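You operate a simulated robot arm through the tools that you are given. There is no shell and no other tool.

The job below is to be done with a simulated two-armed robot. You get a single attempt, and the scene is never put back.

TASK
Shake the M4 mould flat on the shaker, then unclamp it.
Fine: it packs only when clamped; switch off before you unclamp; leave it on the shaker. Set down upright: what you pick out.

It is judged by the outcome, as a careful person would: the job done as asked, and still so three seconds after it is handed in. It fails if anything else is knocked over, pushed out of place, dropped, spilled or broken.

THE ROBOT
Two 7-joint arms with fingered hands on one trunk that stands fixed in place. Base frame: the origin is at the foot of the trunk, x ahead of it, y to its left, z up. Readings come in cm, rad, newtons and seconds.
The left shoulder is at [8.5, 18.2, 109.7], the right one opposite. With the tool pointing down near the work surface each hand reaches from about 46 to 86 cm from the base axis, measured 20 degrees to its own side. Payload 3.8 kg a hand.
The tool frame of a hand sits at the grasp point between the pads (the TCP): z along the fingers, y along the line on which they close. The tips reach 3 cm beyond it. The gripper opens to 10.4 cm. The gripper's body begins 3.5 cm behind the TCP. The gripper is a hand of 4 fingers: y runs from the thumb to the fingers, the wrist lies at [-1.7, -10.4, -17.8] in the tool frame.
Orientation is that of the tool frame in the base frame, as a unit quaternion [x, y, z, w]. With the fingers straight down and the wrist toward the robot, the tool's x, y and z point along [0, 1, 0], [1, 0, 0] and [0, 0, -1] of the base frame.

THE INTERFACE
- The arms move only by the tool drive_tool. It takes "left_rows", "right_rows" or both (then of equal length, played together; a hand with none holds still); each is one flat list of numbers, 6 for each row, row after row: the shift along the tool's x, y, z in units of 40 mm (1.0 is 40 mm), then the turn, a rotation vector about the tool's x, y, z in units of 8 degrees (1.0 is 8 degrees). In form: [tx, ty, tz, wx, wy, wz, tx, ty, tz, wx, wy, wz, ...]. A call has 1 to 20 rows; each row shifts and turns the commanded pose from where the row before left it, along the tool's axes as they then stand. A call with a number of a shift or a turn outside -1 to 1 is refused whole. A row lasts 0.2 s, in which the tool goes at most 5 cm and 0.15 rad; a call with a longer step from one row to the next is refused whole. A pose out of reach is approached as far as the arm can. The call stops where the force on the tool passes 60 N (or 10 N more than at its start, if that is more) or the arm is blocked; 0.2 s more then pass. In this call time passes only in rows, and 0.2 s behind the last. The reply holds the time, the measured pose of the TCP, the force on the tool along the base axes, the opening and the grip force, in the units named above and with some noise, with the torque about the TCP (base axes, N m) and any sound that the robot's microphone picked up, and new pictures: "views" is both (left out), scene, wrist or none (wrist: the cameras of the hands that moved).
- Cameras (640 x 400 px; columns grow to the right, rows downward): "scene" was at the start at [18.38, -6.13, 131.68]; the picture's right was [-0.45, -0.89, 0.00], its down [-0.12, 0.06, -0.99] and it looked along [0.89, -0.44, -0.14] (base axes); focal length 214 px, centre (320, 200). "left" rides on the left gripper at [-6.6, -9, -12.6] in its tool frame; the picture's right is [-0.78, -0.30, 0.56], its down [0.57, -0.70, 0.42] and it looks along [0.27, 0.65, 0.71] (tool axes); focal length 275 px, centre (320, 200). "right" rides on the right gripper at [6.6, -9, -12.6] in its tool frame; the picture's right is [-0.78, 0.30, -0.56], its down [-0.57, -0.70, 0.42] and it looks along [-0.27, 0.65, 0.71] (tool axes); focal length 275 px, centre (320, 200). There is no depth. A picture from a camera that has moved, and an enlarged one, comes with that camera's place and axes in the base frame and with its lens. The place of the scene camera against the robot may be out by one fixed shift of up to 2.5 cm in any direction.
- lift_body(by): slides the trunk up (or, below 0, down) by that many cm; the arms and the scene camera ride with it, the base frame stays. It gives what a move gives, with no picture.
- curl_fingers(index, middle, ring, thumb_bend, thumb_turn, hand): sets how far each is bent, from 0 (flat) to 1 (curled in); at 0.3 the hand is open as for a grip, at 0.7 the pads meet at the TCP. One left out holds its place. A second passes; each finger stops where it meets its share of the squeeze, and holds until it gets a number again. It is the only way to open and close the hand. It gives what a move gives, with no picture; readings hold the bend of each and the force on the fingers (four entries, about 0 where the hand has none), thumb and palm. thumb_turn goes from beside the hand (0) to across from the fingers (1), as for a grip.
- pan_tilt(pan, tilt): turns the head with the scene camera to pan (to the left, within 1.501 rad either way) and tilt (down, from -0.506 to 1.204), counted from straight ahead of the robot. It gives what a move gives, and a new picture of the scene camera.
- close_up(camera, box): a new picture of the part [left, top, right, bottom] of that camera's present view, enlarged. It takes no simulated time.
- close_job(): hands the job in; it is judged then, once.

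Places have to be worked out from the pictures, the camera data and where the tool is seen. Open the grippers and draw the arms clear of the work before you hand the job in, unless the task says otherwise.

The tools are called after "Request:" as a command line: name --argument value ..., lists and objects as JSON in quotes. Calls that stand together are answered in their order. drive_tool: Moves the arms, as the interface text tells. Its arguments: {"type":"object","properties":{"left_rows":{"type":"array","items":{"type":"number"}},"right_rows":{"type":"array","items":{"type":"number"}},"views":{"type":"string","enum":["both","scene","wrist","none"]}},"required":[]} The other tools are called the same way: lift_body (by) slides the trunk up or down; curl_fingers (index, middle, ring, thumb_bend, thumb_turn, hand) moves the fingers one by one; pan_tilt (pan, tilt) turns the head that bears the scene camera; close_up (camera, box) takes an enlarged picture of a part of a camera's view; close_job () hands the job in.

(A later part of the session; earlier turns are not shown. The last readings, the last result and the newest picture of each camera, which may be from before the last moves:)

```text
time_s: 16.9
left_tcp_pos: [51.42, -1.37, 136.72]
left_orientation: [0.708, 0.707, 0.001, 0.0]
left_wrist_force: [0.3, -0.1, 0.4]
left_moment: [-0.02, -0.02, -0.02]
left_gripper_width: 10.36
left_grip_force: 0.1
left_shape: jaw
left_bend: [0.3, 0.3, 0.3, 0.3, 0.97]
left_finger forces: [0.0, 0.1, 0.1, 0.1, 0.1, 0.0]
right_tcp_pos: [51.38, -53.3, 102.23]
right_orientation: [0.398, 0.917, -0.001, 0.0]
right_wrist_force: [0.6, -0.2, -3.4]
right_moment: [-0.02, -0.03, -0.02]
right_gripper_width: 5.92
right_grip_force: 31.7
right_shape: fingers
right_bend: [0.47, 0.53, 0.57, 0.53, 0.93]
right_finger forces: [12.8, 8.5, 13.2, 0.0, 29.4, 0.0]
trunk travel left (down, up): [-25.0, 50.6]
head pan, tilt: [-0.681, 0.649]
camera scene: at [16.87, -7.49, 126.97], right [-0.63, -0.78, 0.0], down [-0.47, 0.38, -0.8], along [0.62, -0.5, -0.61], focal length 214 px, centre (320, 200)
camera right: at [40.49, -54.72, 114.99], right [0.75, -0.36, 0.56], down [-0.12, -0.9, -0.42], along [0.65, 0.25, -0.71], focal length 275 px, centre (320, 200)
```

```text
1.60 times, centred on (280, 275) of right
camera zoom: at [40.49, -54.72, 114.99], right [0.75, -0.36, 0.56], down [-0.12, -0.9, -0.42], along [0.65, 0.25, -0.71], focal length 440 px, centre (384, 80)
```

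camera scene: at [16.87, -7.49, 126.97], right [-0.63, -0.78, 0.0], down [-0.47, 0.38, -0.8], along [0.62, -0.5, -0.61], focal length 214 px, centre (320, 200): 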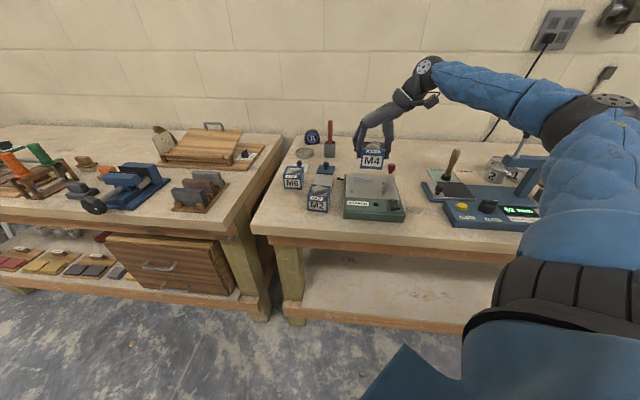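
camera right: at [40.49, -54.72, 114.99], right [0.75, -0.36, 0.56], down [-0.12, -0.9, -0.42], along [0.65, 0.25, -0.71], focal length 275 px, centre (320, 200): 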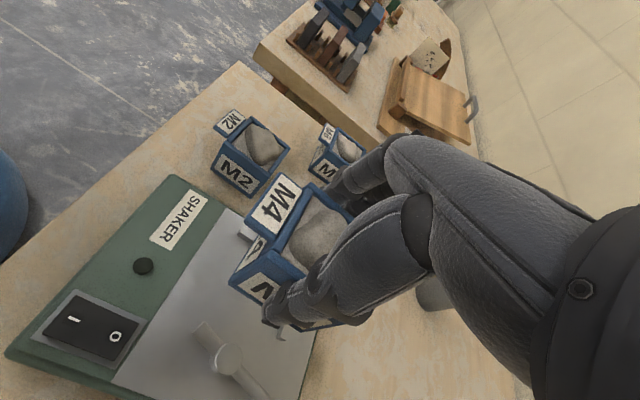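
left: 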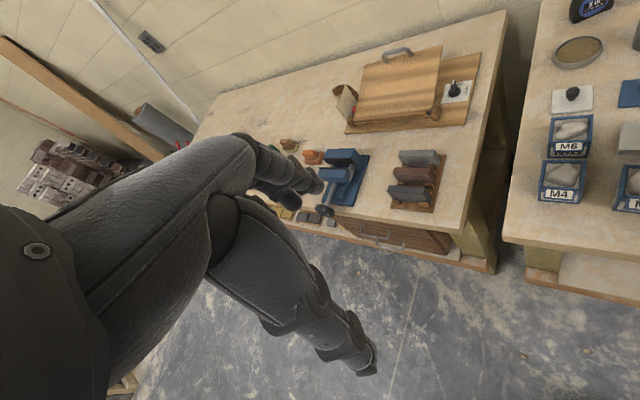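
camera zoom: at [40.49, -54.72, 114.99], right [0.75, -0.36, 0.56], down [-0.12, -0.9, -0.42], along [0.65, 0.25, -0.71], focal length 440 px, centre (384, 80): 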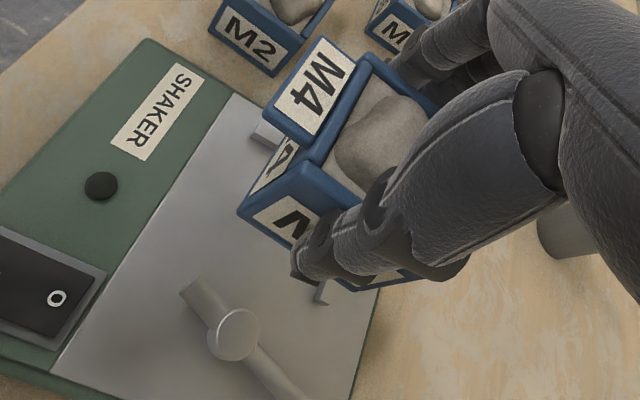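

The wrist view confirms the fence: inner corner near (57.1, -53.4), post at (47.2, -57.8). The mould is about 1.2 cm short of both fences; I lower it 6.5 cm.

Request:
drive_tool --right_rows '[0, 0, 0.15, 0, 0, 0, 0, 0, 0.3, 0, 0, 0, 0, 0, 0.3, 0, 0, 0, 0, 0, 0.3, 0, 0, 0, 0, 0, 0.3, 0, 0, 0, 0, 0, 0.175, 0, 0, 0, 0, 0, 0.1, 0, 0, 0]' --views "both"

Request:
close_up --camera "scene" --box '[335, 140, 415, 220]'

Request:
close_up --camera "right" --box '[160, 150, 400, 400]'

```text
time_s: 18.5
left_tcp_pos: [51.44, -1.42, 136.87]
left_orientation: [0.707, 0.707, 0.0, 0.0]
left_wrist_force: [0.0, 0.6, 0.4]
left_moment: [0.01, 0.0, 0.01]
left_gripper_width: 10.38
left_grip_force: 0.0
left_shape: jaw
left_bend: [0.3, 0.3, 0.3, 0.3, 0.97]
left_finger forces: [0.1, 0.0, 0.1, 0.1, 0.1, 0.0]
right_tcp_pos: [51.64, -53.16, 95.94]
right_orientation: [0.398, 0.917, 0.0, 0.0]
right_wrist_force: [-0.1, -0.1, -3.7]
right_moment: [-0.02, 0.02, -0.02]
right_gripper_width: 5.93
right_grip_force: 32.3
right_shape: fingers
right_bend: [0.47, 0.53, 0.57, 0.53, 0.93]
right_finger forces: [12.7, 8.5, 13.3, 0.0, 29.3, 0.0]
trunk travel left (down, up): [-25.0, 50.6]
head pan, tilt: [-0.681, 0.649]
camera scene: at [16.89, -7.48, 126.97], right [-0.63, -0.78, 0.0], down [-0.47, 0.38, -0.8], along [0.62, -0.5, -0.61], focal length 214 px, centre (320, 200)
camera right: at [40.65, -54.63, 108.56], right [0.75, -0.36, 0.56], down [-0.12, -0.9, -0.42], along [0.65, 0.25, -0.71], focal length 275 px, centre (320, 200)
```

scene: 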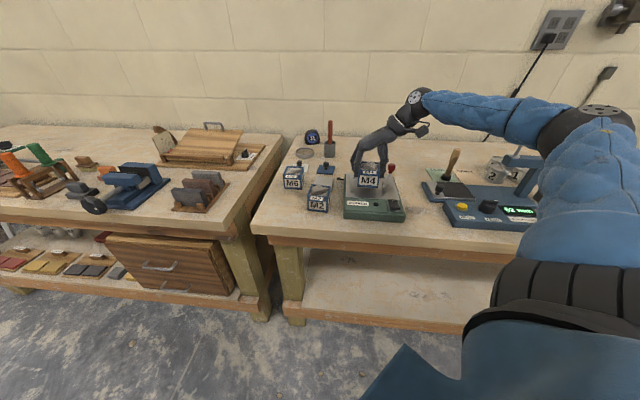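
right: 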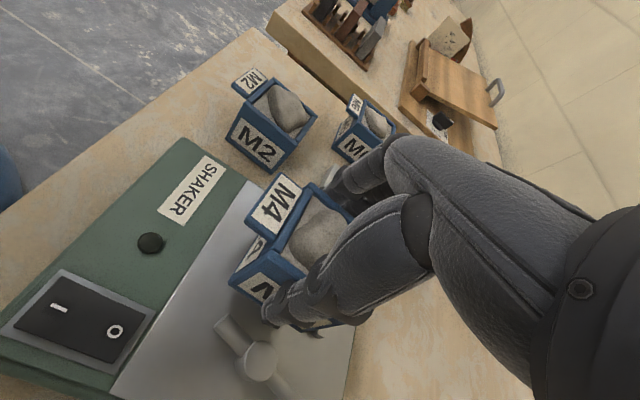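

```text
5.00 times, centred on (375, 180) of scene
camera zoom: at [16.89, -7.48, 126.97], right [-0.63, -0.78, 0.0], down [-0.47, 0.38, -0.8], along [0.62, -0.5, -0.61], focal length 1072 px, centre (45, 300)
```

zoom: 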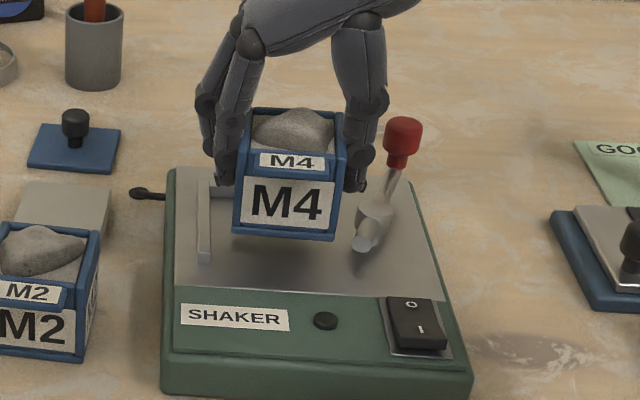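

```text
1.60 times, centred on (280, 275) of right
camera zoom: at [40.65, -54.63, 108.56], right [0.75, -0.36, 0.56], down [-0.12, -0.9, -0.42], along [0.65, 0.25, -0.71], focal length 440 px, centre (384, 80)
```

zoom: 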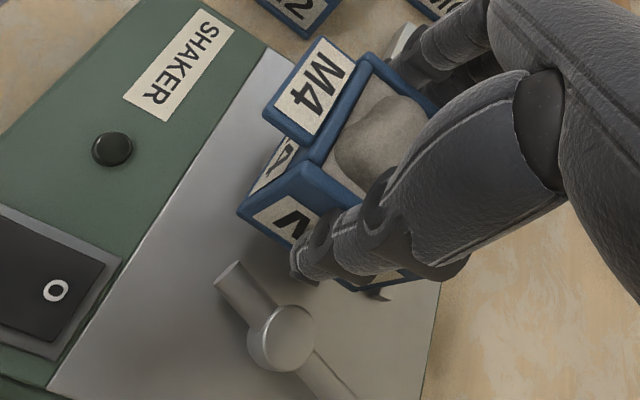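

Mould yaw matches the plate edges well; the gap to the fence is about 1.1–1.3 cm on each side. I shift it 0.75 cm toward both fences and lower 1.5 cm.

Request:
drive_tool --right_rows '[-0.095, 0.093, 0, 0, 0, 0, -0.095, 0.093, 0, 0, 0, 0, 0, 0, 0.125, 0, 0, 0, 0, 0, 0.125, 0, 0, 0, 0, 0, 0.125, 0, 0, 0]' --views "both"

Request:
close_up --camera "scene" --box '[335, 140, 415, 220]'

Request:
close_up --camera "right" --box '[160, 150, 400, 400]'

```text
time_s: 19.7
left_tcp_pos: [51.5, -1.38, 136.66]
left_orientation: [0.707, 0.707, 0.0, 0.0]
left_wrist_force: [0.3, -0.3, -0.2]
left_moment: [0.0, 0.01, -0.04]
left_gripper_width: 10.35
left_grip_force: 0.1
left_shape: jaw
left_bend: [0.3, 0.3, 0.3, 0.3, 0.97]
left_finger forces: [0.1, 0.0, 0.1, 0.1, 0.0, 0.1]
right_tcp_pos: [52.54, -53.27, 94.21]
right_orientation: [0.399, 0.917, 0.0, 0.0]
right_wrist_force: [-0.3, 0.8, -3.2]
right_moment: [-0.02, 0.01, -0.01]
right_gripper_width: 5.94
right_grip_force: 32.1
right_shape: fingers
right_bend: [0.47, 0.53, 0.57, 0.53, 0.93]
right_finger forces: [12.7, 8.5, 13.4, 0.0, 29.2, 0.1]
trunk travel left (down, up): [-25.0, 50.6]
head pan, tilt: [-0.681, 0.649]
camera scene: at [16.88, -7.48, 126.97], right [-0.63, -0.78, 0.0], down [-0.47, 0.38, -0.8], along [0.62, -0.5, -0.61], focal length 214 px, centre (320, 200)
camera right: at [41.61, -54.71, 106.88], right [0.75, -0.36, 0.56], down [-0.12, -0.9, -0.42], along [0.65, 0.25, -0.71], focal length 275 px, centre (320, 200)
```

scene: 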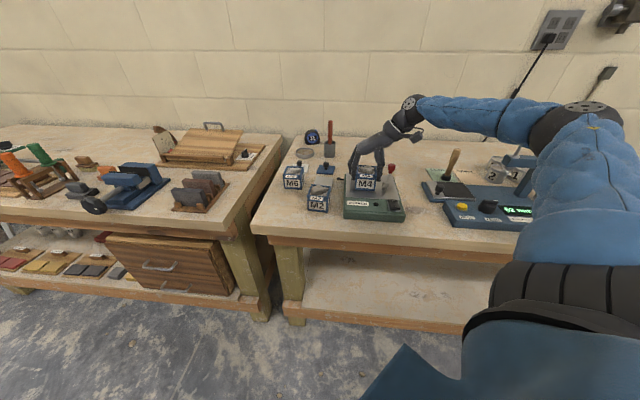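
right: 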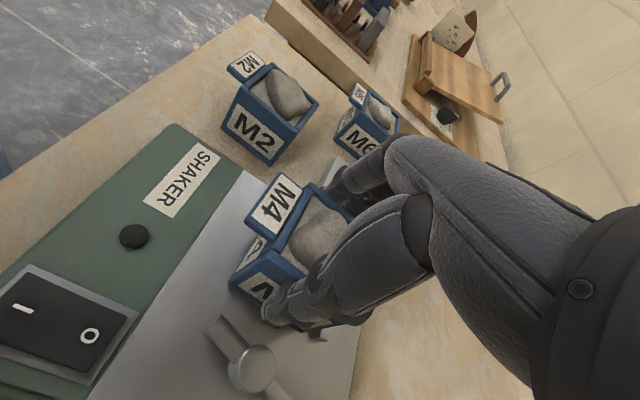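

```text
5.00 times, centred on (375, 180) of scene
camera zoom: at [16.88, -7.48, 126.97], right [-0.63, -0.78, 0.0], down [-0.47, 0.38, -0.8], along [0.62, -0.5, -0.61], focal length 1072 px, centre (45, 300)
```

zoom: 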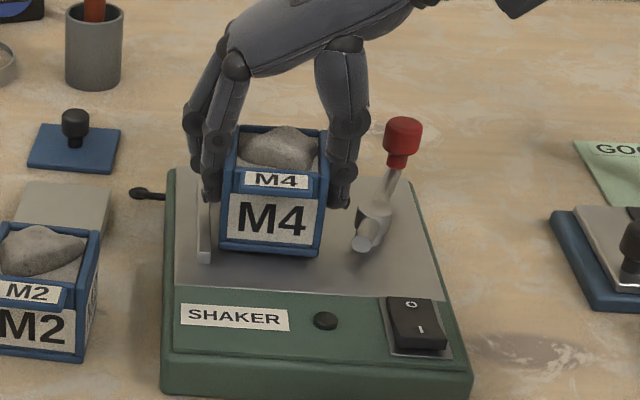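

```text
1.60 times, centred on (280, 275) of right
camera zoom: at [41.61, -54.71, 106.88], right [0.75, -0.36, 0.56], down [-0.12, -0.9, -0.42], along [0.65, 0.25, -0.71], focal length 440 px, centre (384, 80)
```

zoom: 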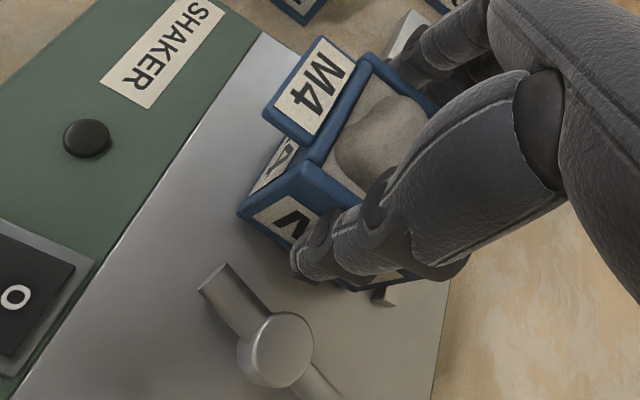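

The mould hovers just above the plate, about half a cm from the left fence. I lower in small steps to feel contact.

Request:
drive_tool --right_rows '[0, 0, 0.04, 0, 0, 0, 0, 0, 0.04, 0, 0, 0]' --views "none"

Request:
drive_tool --right_rows '[0, 0, 0.04, 0, 0, 0]' --views "none"

Request:
drive_tool --right_rows '[0, 0, 0.04, 0, 0, 0]' --views "none"

```text
time_s: 20.3
left_tcp_pos: [51.3, -1.28, 136.81]
left_orientation: [0.707, 0.708, 0.0, 0.0]
left_wrist_force: [0.9, 0.0, 0.3]
left_moment: [-0.02, 0.01, 0.0]
left_gripper_width: 10.36
left_grip_force: 0.0
left_shape: jaw
left_bend: [0.3, 0.3, 0.3, 0.3, 0.97]
left_finger forces: [0.1, 0.1, 0.0, 0.1, 0.0, 0.0]
right_tcp_pos: [52.59, -53.28, 94.03]
right_orientation: [0.398, 0.918, 0.0, 0.0]
right_wrist_force: [-1.1, -0.4, -0.5]
right_moment: [-0.05, -0.09, 0.0]
right_gripper_width: 5.9
right_grip_force: 31.6
right_shape: fingers
right_bend: [0.47, 0.53, 0.57, 0.53, 0.93]
right_finger forces: [12.5, 8.4, 13.3, 0.0, 29.7, 0.0]
trunk travel left (down, up): [-25.0, 50.6]
head pan, tilt: [-0.681, 0.649]
```

```text
time_s: 20.7
left_tcp_pos: [51.4, -1.35, 136.84]
left_orientation: [0.707, 0.707, -0.001, 0.0]
left_wrist_force: [-0.4, 0.0, 0.1]
left_moment: [0.0, 0.04, 0.0]
left_gripper_width: 10.41
left_grip_force: 0.2
left_shape: jaw
left_bend: [0.3, 0.3, 0.3, 0.3, 0.97]
left_finger forces: [0.0, 0.0, 0.0, 0.0, 0.0, 0.0]
right_tcp_pos: [52.77, -53.31, 93.97]
right_orientation: [0.398, 0.917, 0.001, 0.002]
right_wrist_force: [-2.6, 0.7, 4.1]
right_moment: [0.03, -0.2, 0.05]
right_gripper_width: 5.92
right_grip_force: 32.3
right_shape: fingers
right_bend: [0.47, 0.53, 0.57, 0.53, 0.93]
right_finger forces: [12.4, 8.4, 13.1, 0.1, 30.2, 0.0]
trunk travel left (down, up): [-25.0, 50.6]
head pan, tilt: [-0.681, 0.649]
```

```text
time_s: 21.1
left_tcp_pos: [51.24, -1.29, 136.81]
left_orientation: [0.707, 0.707, 0.001, 0.0]
left_wrist_force: [0.1, -0.4, -1.0]
left_moment: [0.03, -0.01, 0.01]
left_gripper_width: 10.33
left_grip_force: 0.2
left_shape: jaw
left_bend: [0.3, 0.3, 0.3, 0.3, 0.97]
left_finger forces: [0.0, 0.0, 0.0, 0.1, 0.0, 0.0]
right_tcp_pos: [52.59, -53.22, 94.02]
right_orientation: [0.398, 0.917, 0.001, 0.002]
right_wrist_force: [-2.5, 0.3, 7.8]
right_moment: [0.02, -0.3, -0.01]
right_gripper_width: 5.92
right_grip_force: 32.4
right_shape: fingers
right_bend: [0.47, 0.53, 0.57, 0.53, 0.93]
right_finger forces: [12.1, 8.4, 13.8, 0.1, 30.9, 0.0]
trunk travel left (down, up): [-25.0, 50.6]
head pan, tilt: [-0.681, 0.649]
```

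Contact with the plate at TCP z≈94.0 (about 8 N). I ease up 2 mm and slide the mould gently toward the left fence, then toward the back fence.

Request:
drive_tool --right_rows '[0, 0, -0.05, 0, 0, 0, 0, 0.05, 0, 0, 0, 0, 0, 0.05, 0, 0, 0, 0]' --views "none"

Request:
drive_tool --right_rows '[0, 0.05, 0, 0, 0, 0]' --views "none"

Request:
close_up --camera "scene" --box '[345, 150, 395, 205]'

```text
time_s: 21.9
left_tcp_pos: [51.3, -1.4, 136.84]
left_orientation: [0.708, 0.707, 0.001, 0.001]
left_wrist_force: [0.1, 0.2, 0.4]
left_moment: [0.0, 0.01, 0.02]
left_gripper_width: 10.35
left_grip_force: 0.1
left_shape: jaw
left_bend: [0.3, 0.3, 0.3, 0.3, 0.97]
left_finger forces: [0.0, 0.0, 0.0, 0.0, 0.0, 0.0]
right_tcp_pos: [52.84, -53.11, 93.99]
right_orientation: [0.399, 0.917, -0.001, 0.001]
right_wrist_force: [-3.6, -1.8, 11.4]
right_moment: [-0.08, -0.24, -0.03]
right_gripper_width: 5.92
right_grip_force: 32.5
right_shape: fingers
right_bend: [0.47, 0.53, 0.57, 0.53, 0.93]
right_finger forces: [11.0, 8.2, 14.1, 0.1, 31.7, 0.0]
trunk travel left (down, up): [-25.0, 50.6]
head pan, tilt: [-0.681, 0.649]
```

```text
time_s: 22.3
left_tcp_pos: [51.27, -1.28, 136.82]
left_orientation: [0.707, 0.708, 0.001, 0.0]
left_wrist_force: [1.1, -0.2, -0.7]
left_moment: [0.0, 0.02, 0.05]
left_gripper_width: 10.35
left_grip_force: 0.1
left_shape: jaw
left_bend: [0.3, 0.3, 0.3, 0.3, 0.97]
left_finger forces: [0.1, 0.0, 0.0, 0.0, 0.1, 0.1]
right_tcp_pos: [53.1, -52.93, 93.98]
right_orientation: [0.399, 0.917, 0.0, 0.001]
right_wrist_force: [-6.5, -6.2, 10.8]
right_moment: [-0.1, -0.05, 0.08]
right_gripper_width: 5.94
right_grip_force: 31.6
right_shape: fingers
right_bend: [0.48, 0.54, 0.58, 0.53, 0.93]
right_finger forces: [9.1, 7.7, 13.5, 0.1, 33.0, 0.0]
trunk travel left (down, up): [-25.0, 50.6]
head pan, tilt: [-0.681, 0.649]
```

```text
7.27 times, centred on (370, 178) of scene
camera zoom: at [16.68, -7.45, 127.01], right [-0.63, -0.78, 0.0], down [-0.47, 0.38, -0.8], along [0.62, -0.5, -0.6], focal length 1560 px, centre (-44, 364)
```

zoom: 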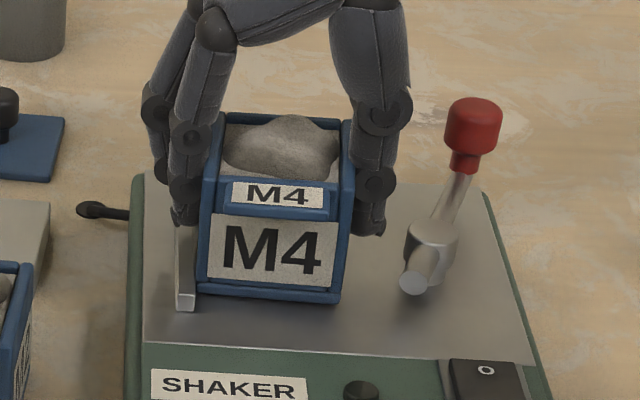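

The left side is now against the fence (about 9 N side force). I ease the downward load and slide toward the back fence in small steps.

Request:
drive_tool --right_rows '[0, 0, -0.05, 0, 0, 0, -0.05, 0, 0, 0, 0, 0, -0.05, 0, 0, 0, 0, 0]' --views "none"

Request:
drive_tool --right_rows '[-0.05, 0, 0, 0, 0, 0]' --views "none"

Request:
close_up --camera "scene" --box '[345, 150, 395, 205]'

Request:
close_up --camera "right" --box '[160, 150, 400, 400]'

```text
time_s: 23.1
left_tcp_pos: [51.28, -1.34, 136.73]
left_orientation: [0.708, 0.707, 0.0, 0.0]
left_wrist_force: [0.5, 0.9, 0.1]
left_moment: [-0.01, 0.01, 0.0]
left_gripper_width: 10.37
left_grip_force: 0.1
left_shape: jaw
left_bend: [0.3, 0.3, 0.3, 0.3, 0.97]
left_finger forces: [0.1, 0.0, 0.0, 0.1, 0.0, 0.1]
right_tcp_pos: [53.3, -53.15, 94.07]
right_orientation: [0.398, 0.917, 0.0, -0.001]
right_wrist_force: [-5.5, -1.1, -0.4]
right_moment: [-0.07, 0.12, 0.23]
right_gripper_width: 5.93
right_grip_force: 31.1
right_shape: fingers
right_bend: [0.48, 0.53, 0.58, 0.53, 0.93]
right_finger forces: [9.5, 8.1, 12.8, 0.0, 30.9, 0.0]
trunk travel left (down, up): [-25.0, 50.6]
head pan, tilt: [-0.681, 0.649]
```

```text
time_s: 23.5
left_tcp_pos: [51.3, -1.44, 136.83]
left_orientation: [0.707, 0.707, 0.0, 0.0]
left_wrist_force: [0.1, -0.5, -0.5]
left_moment: [0.0, 0.0, 0.03]
left_gripper_width: 10.34
left_grip_force: 0.0
left_shape: jaw
left_bend: [0.3, 0.3, 0.3, 0.3, 0.97]
left_finger forces: [0.0, 0.0, 0.0, 0.1, 0.0, 0.1]
right_tcp_pos: [53.55, -53.42, 94.1]
right_orientation: [0.398, 0.917, 0.0, -0.001]
right_wrist_force: [-6.1, 2.1, -2.6]
right_moment: [0.04, 0.15, 0.25]
right_gripper_width: 5.92
right_grip_force: 30.1
right_shape: fingers
right_bend: [0.48, 0.53, 0.58, 0.53, 0.93]
right_finger forces: [10.3, 8.0, 12.3, 0.0, 29.7, 0.1]
trunk travel left (down, up): [-25.0, 50.6]
head pan, tilt: [-0.681, 0.649]
```

```text
7.27 times, centred on (370, 178) of scene
camera zoom: at [16.8, -7.43, 126.98], right [-0.63, -0.78, 0.0], down [-0.47, 0.38, -0.8], along [0.62, -0.5, -0.6], focal length 1560 px, centre (-44, 364)
```

zoom: 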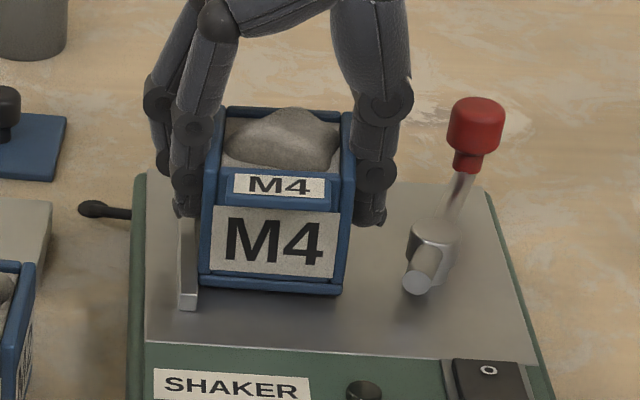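

```text
1.60 times, centred on (280, 275) of right
camera zoom: at [42.45, -54.71, 106.74], right [0.75, -0.36, 0.56], down [-0.12, -0.9, -0.42], along [0.65, 0.25, -0.71], focal length 440 px, centre (384, 80)
```

zoom: 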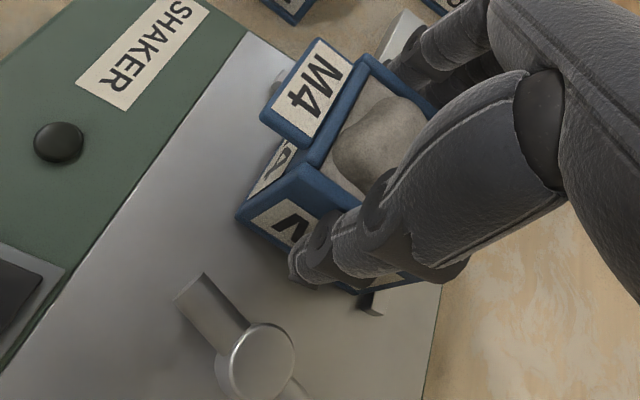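

The mould still moves freely toward the back. I keep nudging along the fence until the back stop resists.

Request:
drive_tool --right_rows '[-0.05, 0, 0, 0, 0, 0]' --views "none"

Request:
drive_tool --right_rows '[-0.05, 0, 0, 0, 0, 0]' --views "none"

Request:
close_up --camera "right" --box '[220, 220, 320, 340]'

```text
time_s: 23.9
left_tcp_pos: [51.26, -1.27, 136.79]
left_orientation: [0.707, 0.707, 0.0, 0.0]
left_wrist_force: [0.0, 0.0, -0.1]
left_moment: [-0.02, -0.01, 0.04]
left_gripper_width: 10.35
left_grip_force: 0.1
left_shape: jaw
left_bend: [0.3, 0.3, 0.3, 0.3, 0.97]
left_finger forces: [0.1, 0.0, 0.1, 0.1, 0.0, 0.0]
right_tcp_pos: [53.56, -53.4, 94.11]
right_orientation: [0.398, 0.917, 0.001, -0.001]
right_wrist_force: [-12.9, 5.4, 0.0]
right_moment: [0.14, 0.37, 0.35]
right_gripper_width: 5.94
right_grip_force: 28.9
right_shape: fingers
right_bend: [0.48, 0.54, 0.58, 0.53, 0.93]
right_finger forces: [9.6, 7.5, 9.7, 0.1, 30.8, 0.0]
trunk travel left (down, up): [-25.0, 50.6]
head pan, tilt: [-0.681, 0.649]
```

```text
time_s: 24.3
left_tcp_pos: [51.17, -1.24, 136.84]
left_orientation: [0.707, 0.707, 0.001, 0.001]
left_wrist_force: [-0.3, 0.1, 0.5]
left_moment: [-0.02, 0.0, -0.03]
left_gripper_width: 10.34
left_grip_force: 0.0
left_shape: jaw
left_bend: [0.3, 0.3, 0.3, 0.3, 0.97]
left_finger forces: [0.0, 0.0, 0.1, 0.0, 0.0, 0.0]
right_tcp_pos: [53.64, -53.45, 94.32]
right_orientation: [0.398, 0.917, 0.0, 0.0]
right_wrist_force: [-14.6, 7.9, 0.7]
right_moment: [0.28, 0.46, 0.43]
right_gripper_width: 5.9
right_grip_force: 27.8
right_shape: fingers
right_bend: [0.48, 0.54, 0.58, 0.53, 0.93]
right_finger forces: [9.4, 7.3, 8.4, 0.0, 30.5, 0.1]
trunk travel left (down, up): [-25.0, 50.6]
head pan, tilt: [-0.681, 0.649]
```

```text
3.33 times, centred on (270, 280) of right
camera zoom: at [42.62, -54.87, 106.9], right [0.75, -0.36, 0.56], down [-0.12, -0.9, -0.43], along [0.65, 0.25, -0.71], focal length 918 px, centre (487, -67)
```

zoom: 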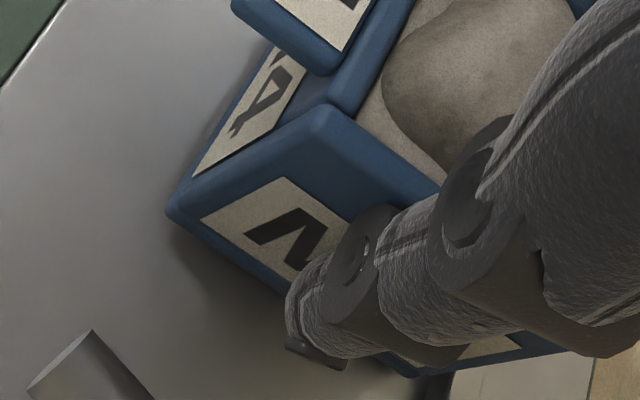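

The back stop now resists (~15 N). I relieve the push by 2 mm, press lightly down to seat the mould, then look before releasing.

Request:
drive_tool --right_rows '[0.06, 0, 0, 0, 0, 0, 0, 0, 0.06, 0, 0, 0]' --views "none"

Request:
close_up --camera "scene" --box '[345, 150, 395, 205]'

```text
time_s: 24.9
left_tcp_pos: [51.16, -1.29, 136.94]
left_orientation: [0.707, 0.707, 0.0, 0.001]
left_wrist_force: [-0.3, 0.2, -0.8]
left_moment: [-0.03, 0.01, 0.0]
left_gripper_width: 10.33
left_grip_force: 0.1
left_shape: jaw
left_bend: [0.3, 0.3, 0.3, 0.3, 0.97]
left_finger forces: [0.1, 0.0, 0.0, 0.1, 0.0, 0.1]
right_tcp_pos: [53.59, -53.36, 94.25]
right_orientation: [0.399, 0.917, 0.0, 0.003]
right_wrist_force: [-6.2, -1.6, 9.9]
right_moment: [0.12, 0.07, 0.26]
right_gripper_width: 5.91
right_grip_force: 29.5
right_shape: fingers
right_bend: [0.48, 0.54, 0.58, 0.53, 0.93]
right_finger forces: [9.5, 7.4, 10.2, 0.0, 31.8, 0.1]
trunk travel left (down, up): [-25.0, 50.6]
head pan, tilt: [-0.681, 0.649]
```

```text
7.27 times, centred on (370, 178) of scene
camera zoom: at [16.69, -7.41, 127.02], right [-0.63, -0.78, 0.0], down [-0.47, 0.38, -0.8], along [0.62, -0.5, -0.6], focal length 1560 px, centre (-44, 364)
```

zoom: 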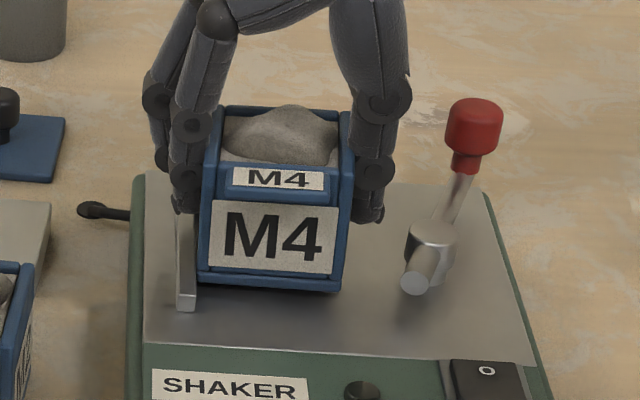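

The mould sits square in the corner on the plate. I open the hand just a little (so the thumb stays clear of the post) before lifting off.

Request:
curl_fingers --hand "right" --index 0.41 --middle 0.41 --ring 0.41 --thumb_bend 0.42

Request:
close_up --camera "scene" --box '[345, 150, 395, 205]'

Request:
close_up --camera "right" --box '[160, 150, 400, 400]'

```text
time_s: 25.9
left_tcp_pos: [51.42, -1.42, 136.81]
left_orientation: [0.708, 0.707, -0.001, 0.0]
left_wrist_force: [1.2, -0.2, -0.8]
left_moment: [0.01, -0.02, 0.01]
left_gripper_width: 10.39
left_grip_force: 0.1
left_shape: jaw
left_bend: [0.3, 0.3, 0.3, 0.3, 0.97]
left_finger forces: [0.0, 0.0, 0.1, 0.1, 0.0, 0.0]
right_tcp_pos: [53.5, -53.43, 93.94]
right_orientation: [0.398, 0.917, 0.0, 0.0]
right_wrist_force: [0.3, -0.9, -0.6]
right_moment: [0.03, -0.01, 0.02]
right_gripper_width: 7.67
right_grip_force: 0.4
right_shape: fingers
right_bend: [0.41, 0.41, 0.41, 0.41, 0.97]
right_finger forces: [0.0, 0.1, 0.1, 0.1, 0.9, 0.1]
trunk travel left (down, up): [-25.0, 50.6]
head pan, tilt: [-0.681, 0.649]
```

```text
7.27 times, centred on (370, 178) of scene
camera zoom: at [16.85, -7.46, 126.97], right [-0.63, -0.78, 0.0], down [-0.47, 0.38, -0.8], along [0.62, -0.5, -0.6], focal length 1560 px, centre (-44, 364)
```

zoom: 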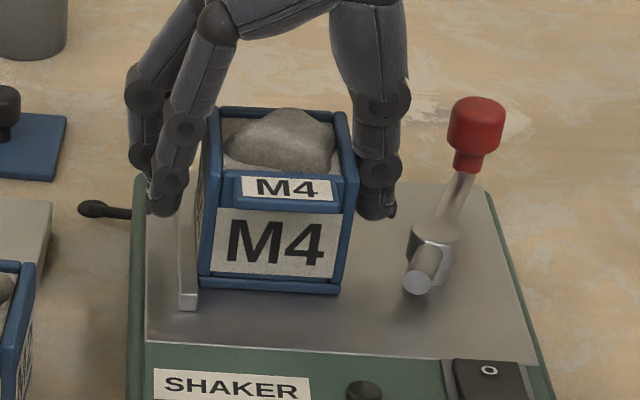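

```text
1.60 times, centred on (280, 275) of right
camera zoom: at [42.55, -54.8, 106.54], right [0.75, -0.36, 0.56], down [-0.12, -0.9, -0.42], along [0.65, 0.25, -0.71], focal length 440 px, centre (384, 80)
```

zoom: 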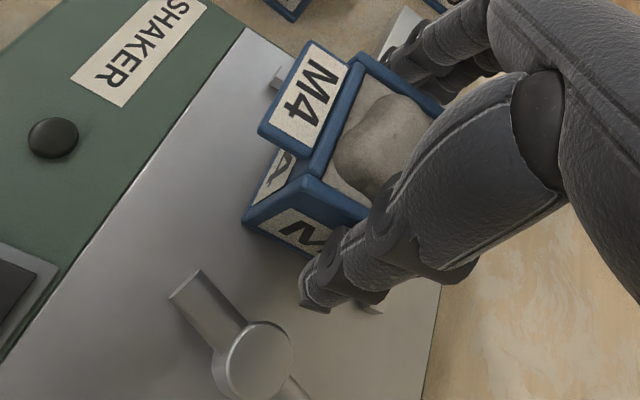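

The thumb still reads 0.9 N, so I look closely at whether the mould stands flat before lifting away.

Request:
close_up --camera "scene" --box '[352, 158, 382, 196]'

Request:
close_up --camera "right" --box '[240, 160, 380, 310]'

```text
10.53 times, centred on (367, 177) of scene
camera zoom: at [16.85, -7.46, 126.97], right [-0.63, -0.78, 0.0], down [-0.47, 0.38, -0.8], along [0.62, -0.5, -0.6], focal length 2258 px, centre (-175, 442)
```

zoom: 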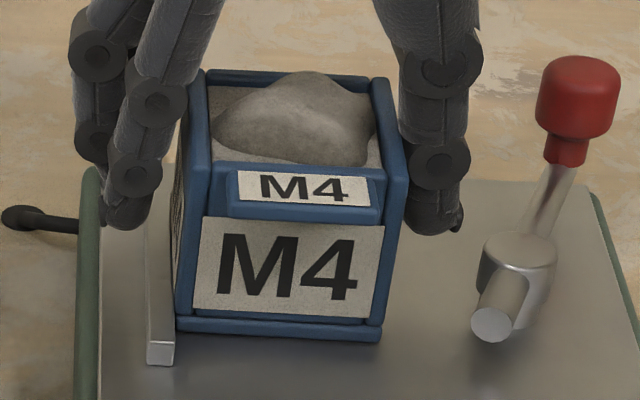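

```text
2.67 times, centred on (310, 235) of right
camera zoom: at [42.55, -54.8, 106.54], right [0.75, -0.36, 0.56], down [-0.12, -0.9, -0.42], along [0.65, 0.25, -0.71], focal length 734 px, centre (347, 107)
```

zoom: 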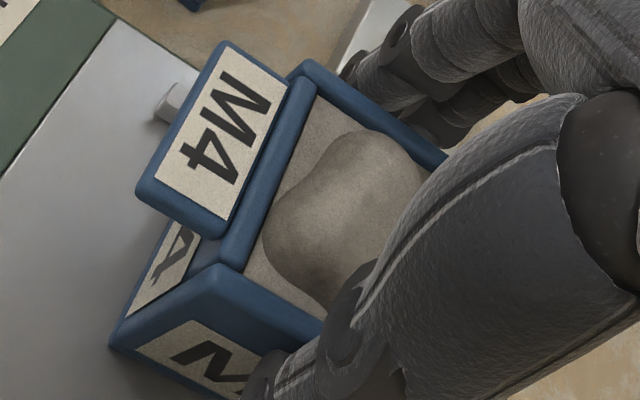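

The mould stands upright, square and flush with the fences. I free the thumb a touch more and then lift the hand straight up.

Request:
curl_fingers --hand "right" --thumb_bend 0.38

Request:
drive_tool --right_rows '[0, 0, -0.15, 0, 0, 0, 0, 0, -0.3, 0, 0, 0, 0, 0, -0.4, 0, 0, 0, 0, 0, -0.5, 0, 0, 0, 0, 0, -0.5, 0, 0, 0, 0, 0, -0.5, 0, 0, 0, 0, 0, -0.5, 0, 0, 0, 0, 0, -0.3, 0, 0, 0]' --views "both"

Request:
close_up --camera "scene" --box '[335, 140, 415, 220]'

Request:
close_up --camera "right" --box '[100, 180, 320, 400]'

```text
time_s: 26.9
left_tcp_pos: [51.43, -1.46, 136.84]
left_orientation: [0.707, 0.708, -0.001, 0.0]
left_wrist_force: [0.9, -0.1, -0.2]
left_moment: [0.04, 0.01, -0.03]
left_gripper_width: 10.4
left_grip_force: 0.0
left_shape: jaw
left_bend: [0.3, 0.3, 0.3, 0.3, 0.97]
left_finger forces: [0.1, 0.1, 0.0, 0.0, 0.1, 0.1]
right_tcp_pos: [53.65, -53.31, 93.97]
right_orientation: [0.397, 0.918, 0.0, 0.0]
right_wrist_force: [0.4, 0.5, 0.3]
right_moment: [0.0, -0.01, 0.0]
right_gripper_width: 8.01
right_grip_force: 0.0
right_shape: fingers
right_bend: [0.41, 0.41, 0.41, 0.38, 0.97]
right_finger forces: [0.0, 0.0, 0.0, 0.1, 0.0, 0.1]
trunk travel left (down, up): [-25.0, 50.6]
head pan, tilt: [-0.681, 0.649]
```

```text
time_s: 28.7
left_tcp_pos: [51.33, -1.34, 136.8]
left_orientation: [0.707, 0.707, 0.0, 0.0]
left_wrist_force: [0.5, 0.1, 0.1]
left_moment: [0.02, 0.03, -0.02]
left_gripper_width: 10.36
left_grip_force: 0.0
left_shape: jaw
left_bend: [0.3, 0.3, 0.3, 0.3, 0.97]
left_finger forces: [0.0, 0.0, 0.0, 0.0, 0.1, 0.1]
right_tcp_pos: [53.63, -53.36, 106.71]
right_orientation: [0.398, 0.918, 0.0, 0.0]
right_wrist_force: [1.1, 0.1, 0.0]
right_moment: [0.0, -0.02, 0.01]
right_gripper_width: 8.02
right_grip_force: 0.1
right_shape: fingers
right_bend: [0.41, 0.41, 0.41, 0.38, 0.97]
right_finger forces: [0.0, 0.1, 0.0, 0.0, 0.1, 0.0]
trunk travel left (down, up): [-25.0, 50.6]
head pan, tilt: [-0.681, 0.649]
camera scene: at [16.85, -7.44, 126.98], right [-0.63, -0.78, 0.0], down [-0.47, 0.38, -0.8], along [0.62, -0.5, -0.6], focal length 214 px, centre (320, 200)
camera right: at [42.61, -54.8, 119.35], right [0.75, -0.36, 0.56], down [-0.12, -0.9, -0.42], along [0.65, 0.25, -0.71], focal length 275 px, centre (320, 200)
```

scene: 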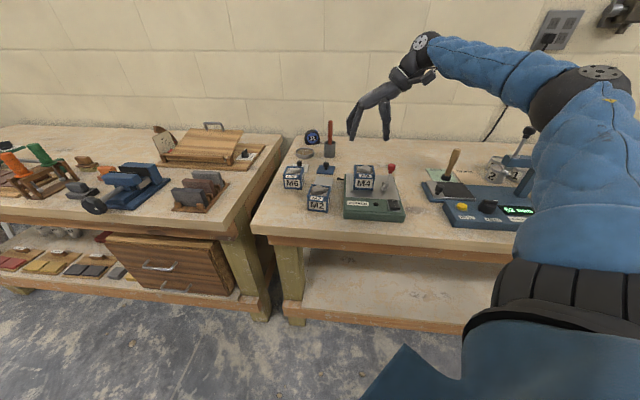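
right: 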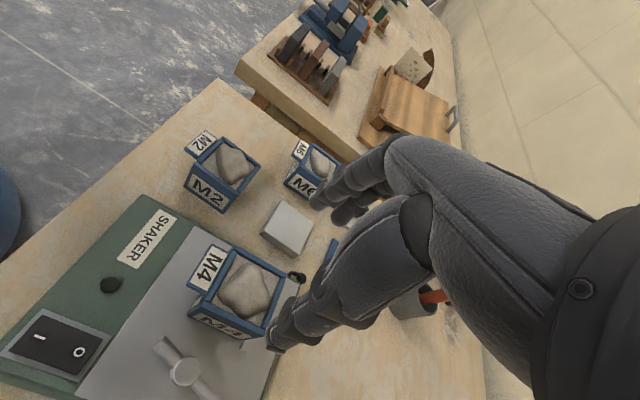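

```text
5.00 times, centred on (375, 180) of scene
camera zoom: at [16.85, -7.44, 126.98], right [-0.63, -0.78, 0.0], down [-0.47, 0.38, -0.8], along [0.62, -0.5, -0.6], focal length 1072 px, centre (45, 300)
```

zoom: 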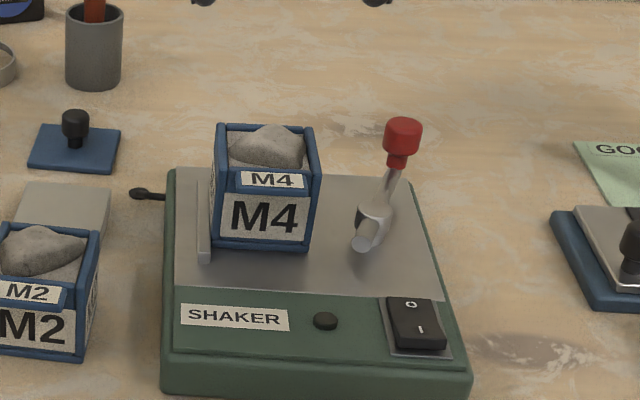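

```text
1.82 times, centred on (210, 290) of right
camera zoom: at [42.61, -54.8, 119.35], right [0.75, -0.36, 0.56], down [-0.12, -0.9, -0.42], along [0.65, 0.25, -0.71], focal length 500 px, centre (520, 36)
```

zoom: 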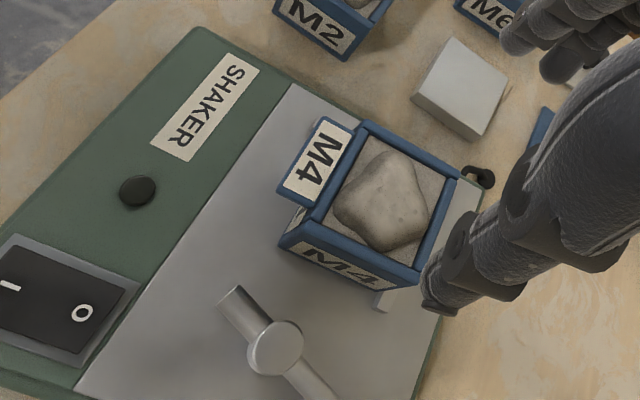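

M4 is square in the fence corner, free-standing. Next is the clamp: I judge the red knob at about (50.3, -63.6, 93). I bring the hand above it and turn it 16° clockwise to match the lever's swing direction.

Request:
drive_tool --right_rows '[-0.325, -0.59, 0, 0, 0, 0, -0.325, -0.59, 0, 0, 0, 0, -0.325, -0.59, 0, 0, 0, 0, -0.325, -0.59, 0, 0, 0, 0, 0, 0, 0, 0, 0, 1, 0, 0, 0, 0, 0, 1]' --views "both"

Request:
close_up --camera "right" --box '[140, 200, 340, 400]'

Request:
close_up --camera "scene" --box '[335, 120, 435, 220]'

```text
time_s: 30.1
left_tcp_pos: [51.38, -1.28, 136.75]
left_orientation: [0.707, 0.707, 0.0, 0.001]
left_wrist_force: [0.6, 0.3, -0.2]
left_moment: [0.0, 0.01, 0.0]
left_gripper_width: 10.37
left_grip_force: 0.1
left_shape: jaw
left_bend: [0.3, 0.3, 0.3, 0.3, 0.97]
left_finger forces: [0.1, 0.0, 0.0, 0.0, 0.0, 0.0]
right_tcp_pos: [50.42, -63.61, 106.68]
right_orientation: [0.523, 0.853, 0.0, 0.0]
right_wrist_force: [0.7, -0.4, 0.6]
right_moment: [0.03, 0.02, 0.02]
right_gripper_width: 8.05
right_grip_force: 0.2
right_shape: fingers
right_bend: [0.41, 0.41, 0.41, 0.38, 0.97]
right_finger forces: [0.0, 0.0, 0.1, 0.0, 0.0, 0.0]
trunk travel left (down, up): [-25.0, 50.6]
head pan, tilt: [-0.681, 0.649]
camera scene: at [16.85, -7.45, 126.98], right [-0.63, -0.78, 0.0], down [-0.47, 0.38, -0.8], along [0.62, -0.5, -0.6], focal length 214 px, centre (320, 200)
camera right: at [39.42, -61.86, 119.31], right [0.62, -0.56, 0.56], down [-0.36, -0.83, -0.42], along [0.7, 0.06, -0.71], focal length 275 px, centre (320, 200)
```

scene: 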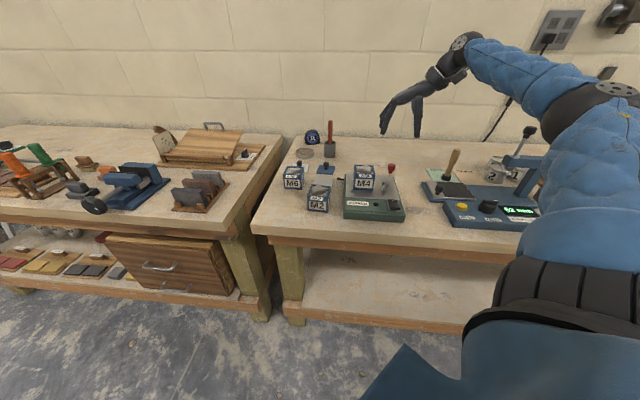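
right: 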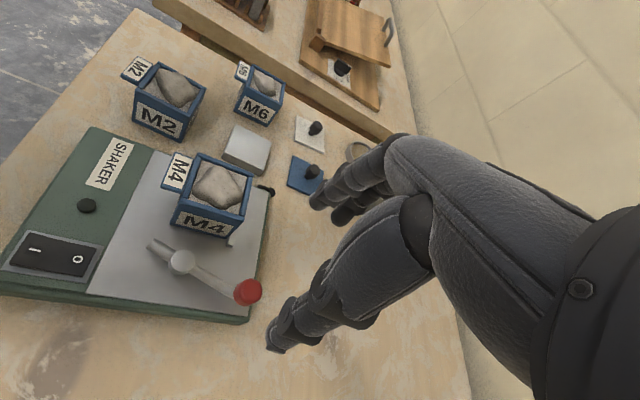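

```text
2.00 times, centred on (240, 300) of right
camera zoom: at [39.42, -61.86, 119.31], right [0.62, -0.56, 0.56], down [-0.36, -0.83, -0.42], along [0.7, 0.06, -0.71], focal length 551 px, centre (480, 0)
```

zoom: 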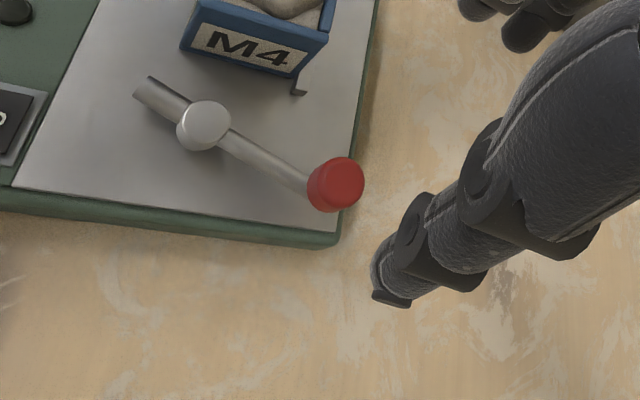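

```text
4.00 times, centred on (385, 170) of scene
camera zoom: at [16.85, -7.45, 126.98], right [-0.63, -0.78, 0.0], down [-0.47, 0.38, -0.8], along [0.62, -0.5, -0.6], focal length 858 px, centre (60, 320)
```

zoom: 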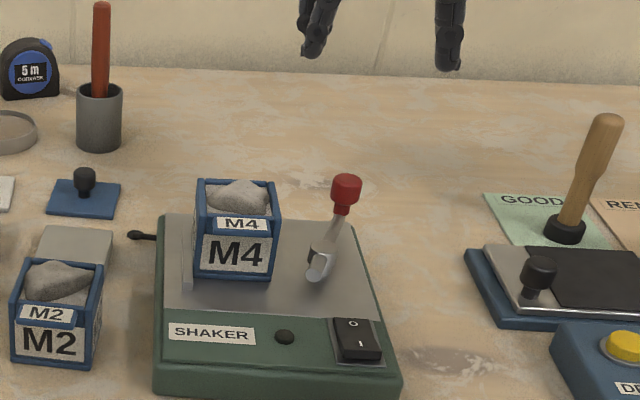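

The wrist view puts the knob at (50.3, -63.7, 93) and the post at (47.4, -57.8). To keep the index finger well clear of the mould's corner I turn the hand a further 27° clockwise and narrow the opening before descending.

Request:
drive_tool --right_rows '[0, 0, 0, 0, 0, 0.9, 0, 0, 0, 0, 0, 0.9, 0, 0, 0, 0, 0, 0.9, 0, 0, 0, 0, 0, 0.675]' --views "none"

Request:
curl_fingers --hand "right" --index 0.48 --middle 0.48 --ring 0.48 --thumb_bend 0.48

Request:
drive_tool --right_rows '[0, 0, 0.3, 0, 0, 0, 0, 0, 0.5, 0, 0, 0, 0, 0, 0.5, 0, 0, 0, 0, 0, 0.3, 0, 0, 0, 0, 0, 0.15, 0, 0, 0]' --views "both"

Request:
close_up --camera "right" --box '[180, 150, 400, 400]'

Request:
close_up --camera "scene" --box '[345, 120, 435, 210]'

```text
time_s: 31.1
left_tcp_pos: [51.35, -1.42, 136.72]
left_orientation: [0.707, 0.707, 0.0, 0.0]
left_wrist_force: [1.0, -0.5, 0.3]
left_moment: [-0.02, 0.03, 0.01]
left_gripper_width: 10.37
left_grip_force: 0.0
left_shape: jaw
left_bend: [0.3, 0.3, 0.3, 0.3, 0.97]
left_finger forces: [0.0, 0.1, 0.0, 0.0, 0.1, 0.0]
right_tcp_pos: [50.38, -63.57, 106.56]
right_orientation: [0.708, 0.706, 0.0, 0.001]
right_wrist_force: [0.3, 0.0, -0.6]
right_moment: [0.01, 0.01, -0.01]
right_gripper_width: 8.01
right_grip_force: 0.1
right_shape: fingers
right_bend: [0.41, 0.41, 0.41, 0.38, 0.97]
right_finger forces: [0.1, 0.0, 0.0, 0.0, 0.0, 0.0]
trunk travel left (down, up): [-25.0, 50.6]
head pan, tilt: [-0.681, 0.649]
```

```text
time_s: 32.1
left_tcp_pos: [51.41, -1.41, 136.77]
left_orientation: [0.707, 0.707, 0.0, 0.0]
left_wrist_force: [-0.1, -0.2, 0.1]
left_moment: [-0.02, -0.01, -0.01]
left_gripper_width: 10.36
left_grip_force: 0.1
left_shape: jaw
left_bend: [0.3, 0.3, 0.3, 0.3, 0.97]
left_finger forces: [0.1, 0.0, 0.0, 0.0, 0.0, 0.1]
right_tcp_pos: [50.39, -63.61, 106.54]
right_orientation: [0.706, 0.708, 0.0, 0.0]
right_wrist_force: [0.2, 0.1, 0.0]
right_moment: [-0.01, 0.0, 0.0]
right_gripper_width: 5.94
right_grip_force: 0.1
right_shape: fingers
right_bend: [0.48, 0.48, 0.48, 0.48, 0.97]
right_finger forces: [0.0, 0.0, 0.1, 0.1, 0.0, 0.0]
trunk travel left (down, up): [-25.0, 50.6]
head pan, tilt: [-0.681, 0.649]
```

```text
time_s: 33.3
left_tcp_pos: [51.39, -1.32, 136.82]
left_orientation: [0.707, 0.707, 0.0, 0.0]
left_wrist_force: [-0.8, 0.0, -0.2]
left_moment: [0.02, -0.03, 0.03]
left_gripper_width: 10.35
left_grip_force: 0.0
left_shape: jaw
left_bend: [0.3, 0.3, 0.3, 0.3, 0.97]
left_finger forces: [0.0, 0.1, 0.1, 0.1, 0.1, 0.0]
right_tcp_pos: [50.47, -63.63, 99.54]
right_orientation: [0.707, 0.708, -0.001, 0.0]
right_wrist_force: [-0.2, 0.1, -0.4]
right_moment: [-0.01, -0.01, -0.02]
right_gripper_width: 5.95
right_grip_force: 0.1
right_shape: fingers
right_bend: [0.48, 0.48, 0.48, 0.48, 0.97]
right_finger forces: [0.0, 0.0, 0.0, 0.0, 0.0, 0.0]
trunk travel left (down, up): [-25.0, 50.6]
head pan, tilt: [-0.681, 0.649]
camera scene: at [16.85, -7.45, 126.98], right [-0.63, -0.78, 0.0], down [-0.47, 0.38, -0.8], along [0.62, -0.5, -0.6], focal length 214 px, centre (320, 200)
camera right: at [41.38, -57.03, 112.09], right [0.3, -0.78, 0.56], down [-0.7, -0.57, -0.42], along [0.65, -0.26, -0.71], focal length 275 px, centre (320, 200)
```

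scene: 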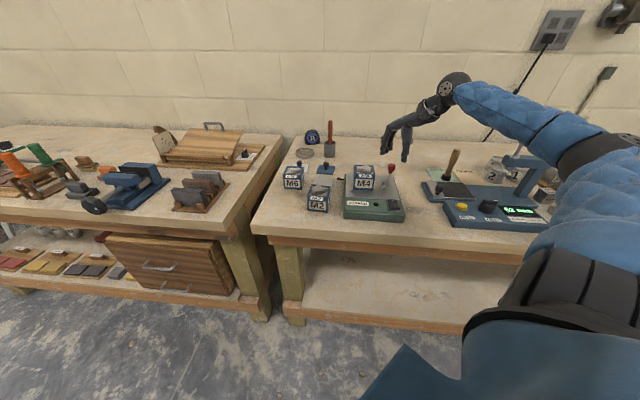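
right: 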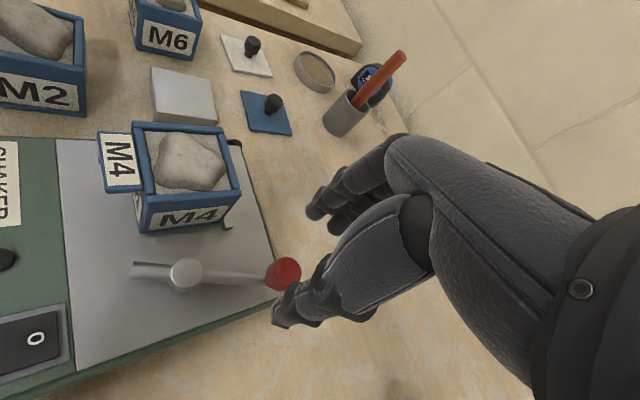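

```text
1.60 times, centred on (290, 275) of right
camera zoom: at [41.38, -57.03, 112.09], right [0.3, -0.78, 0.56], down [-0.7, -0.57, -0.42], along [0.65, -0.26, -0.71], focal length 440 px, centre (368, 80)
```

zoom: 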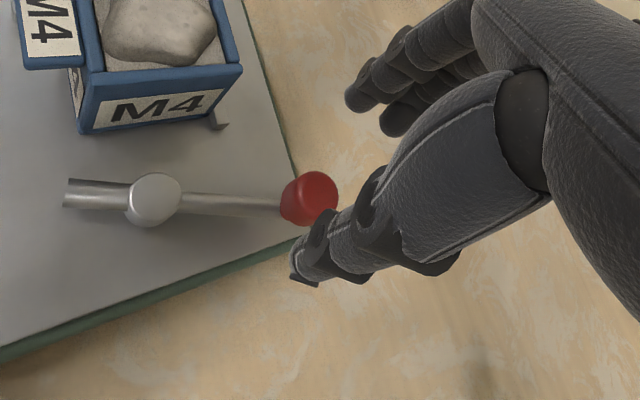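

```text
4.44 times, centred on (390, 165) of scene
camera zoom: at [16.85, -7.45, 126.98], right [-0.63, -0.78, 0.0], down [-0.47, 0.38, -0.8], along [0.62, -0.5, -0.6], focal length 953 px, centre (9, 356)
```

zoom: 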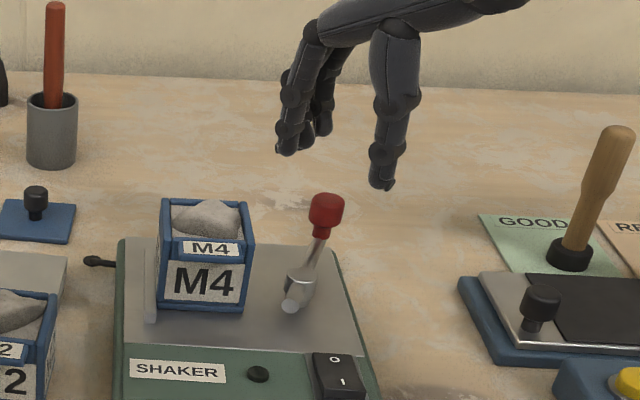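

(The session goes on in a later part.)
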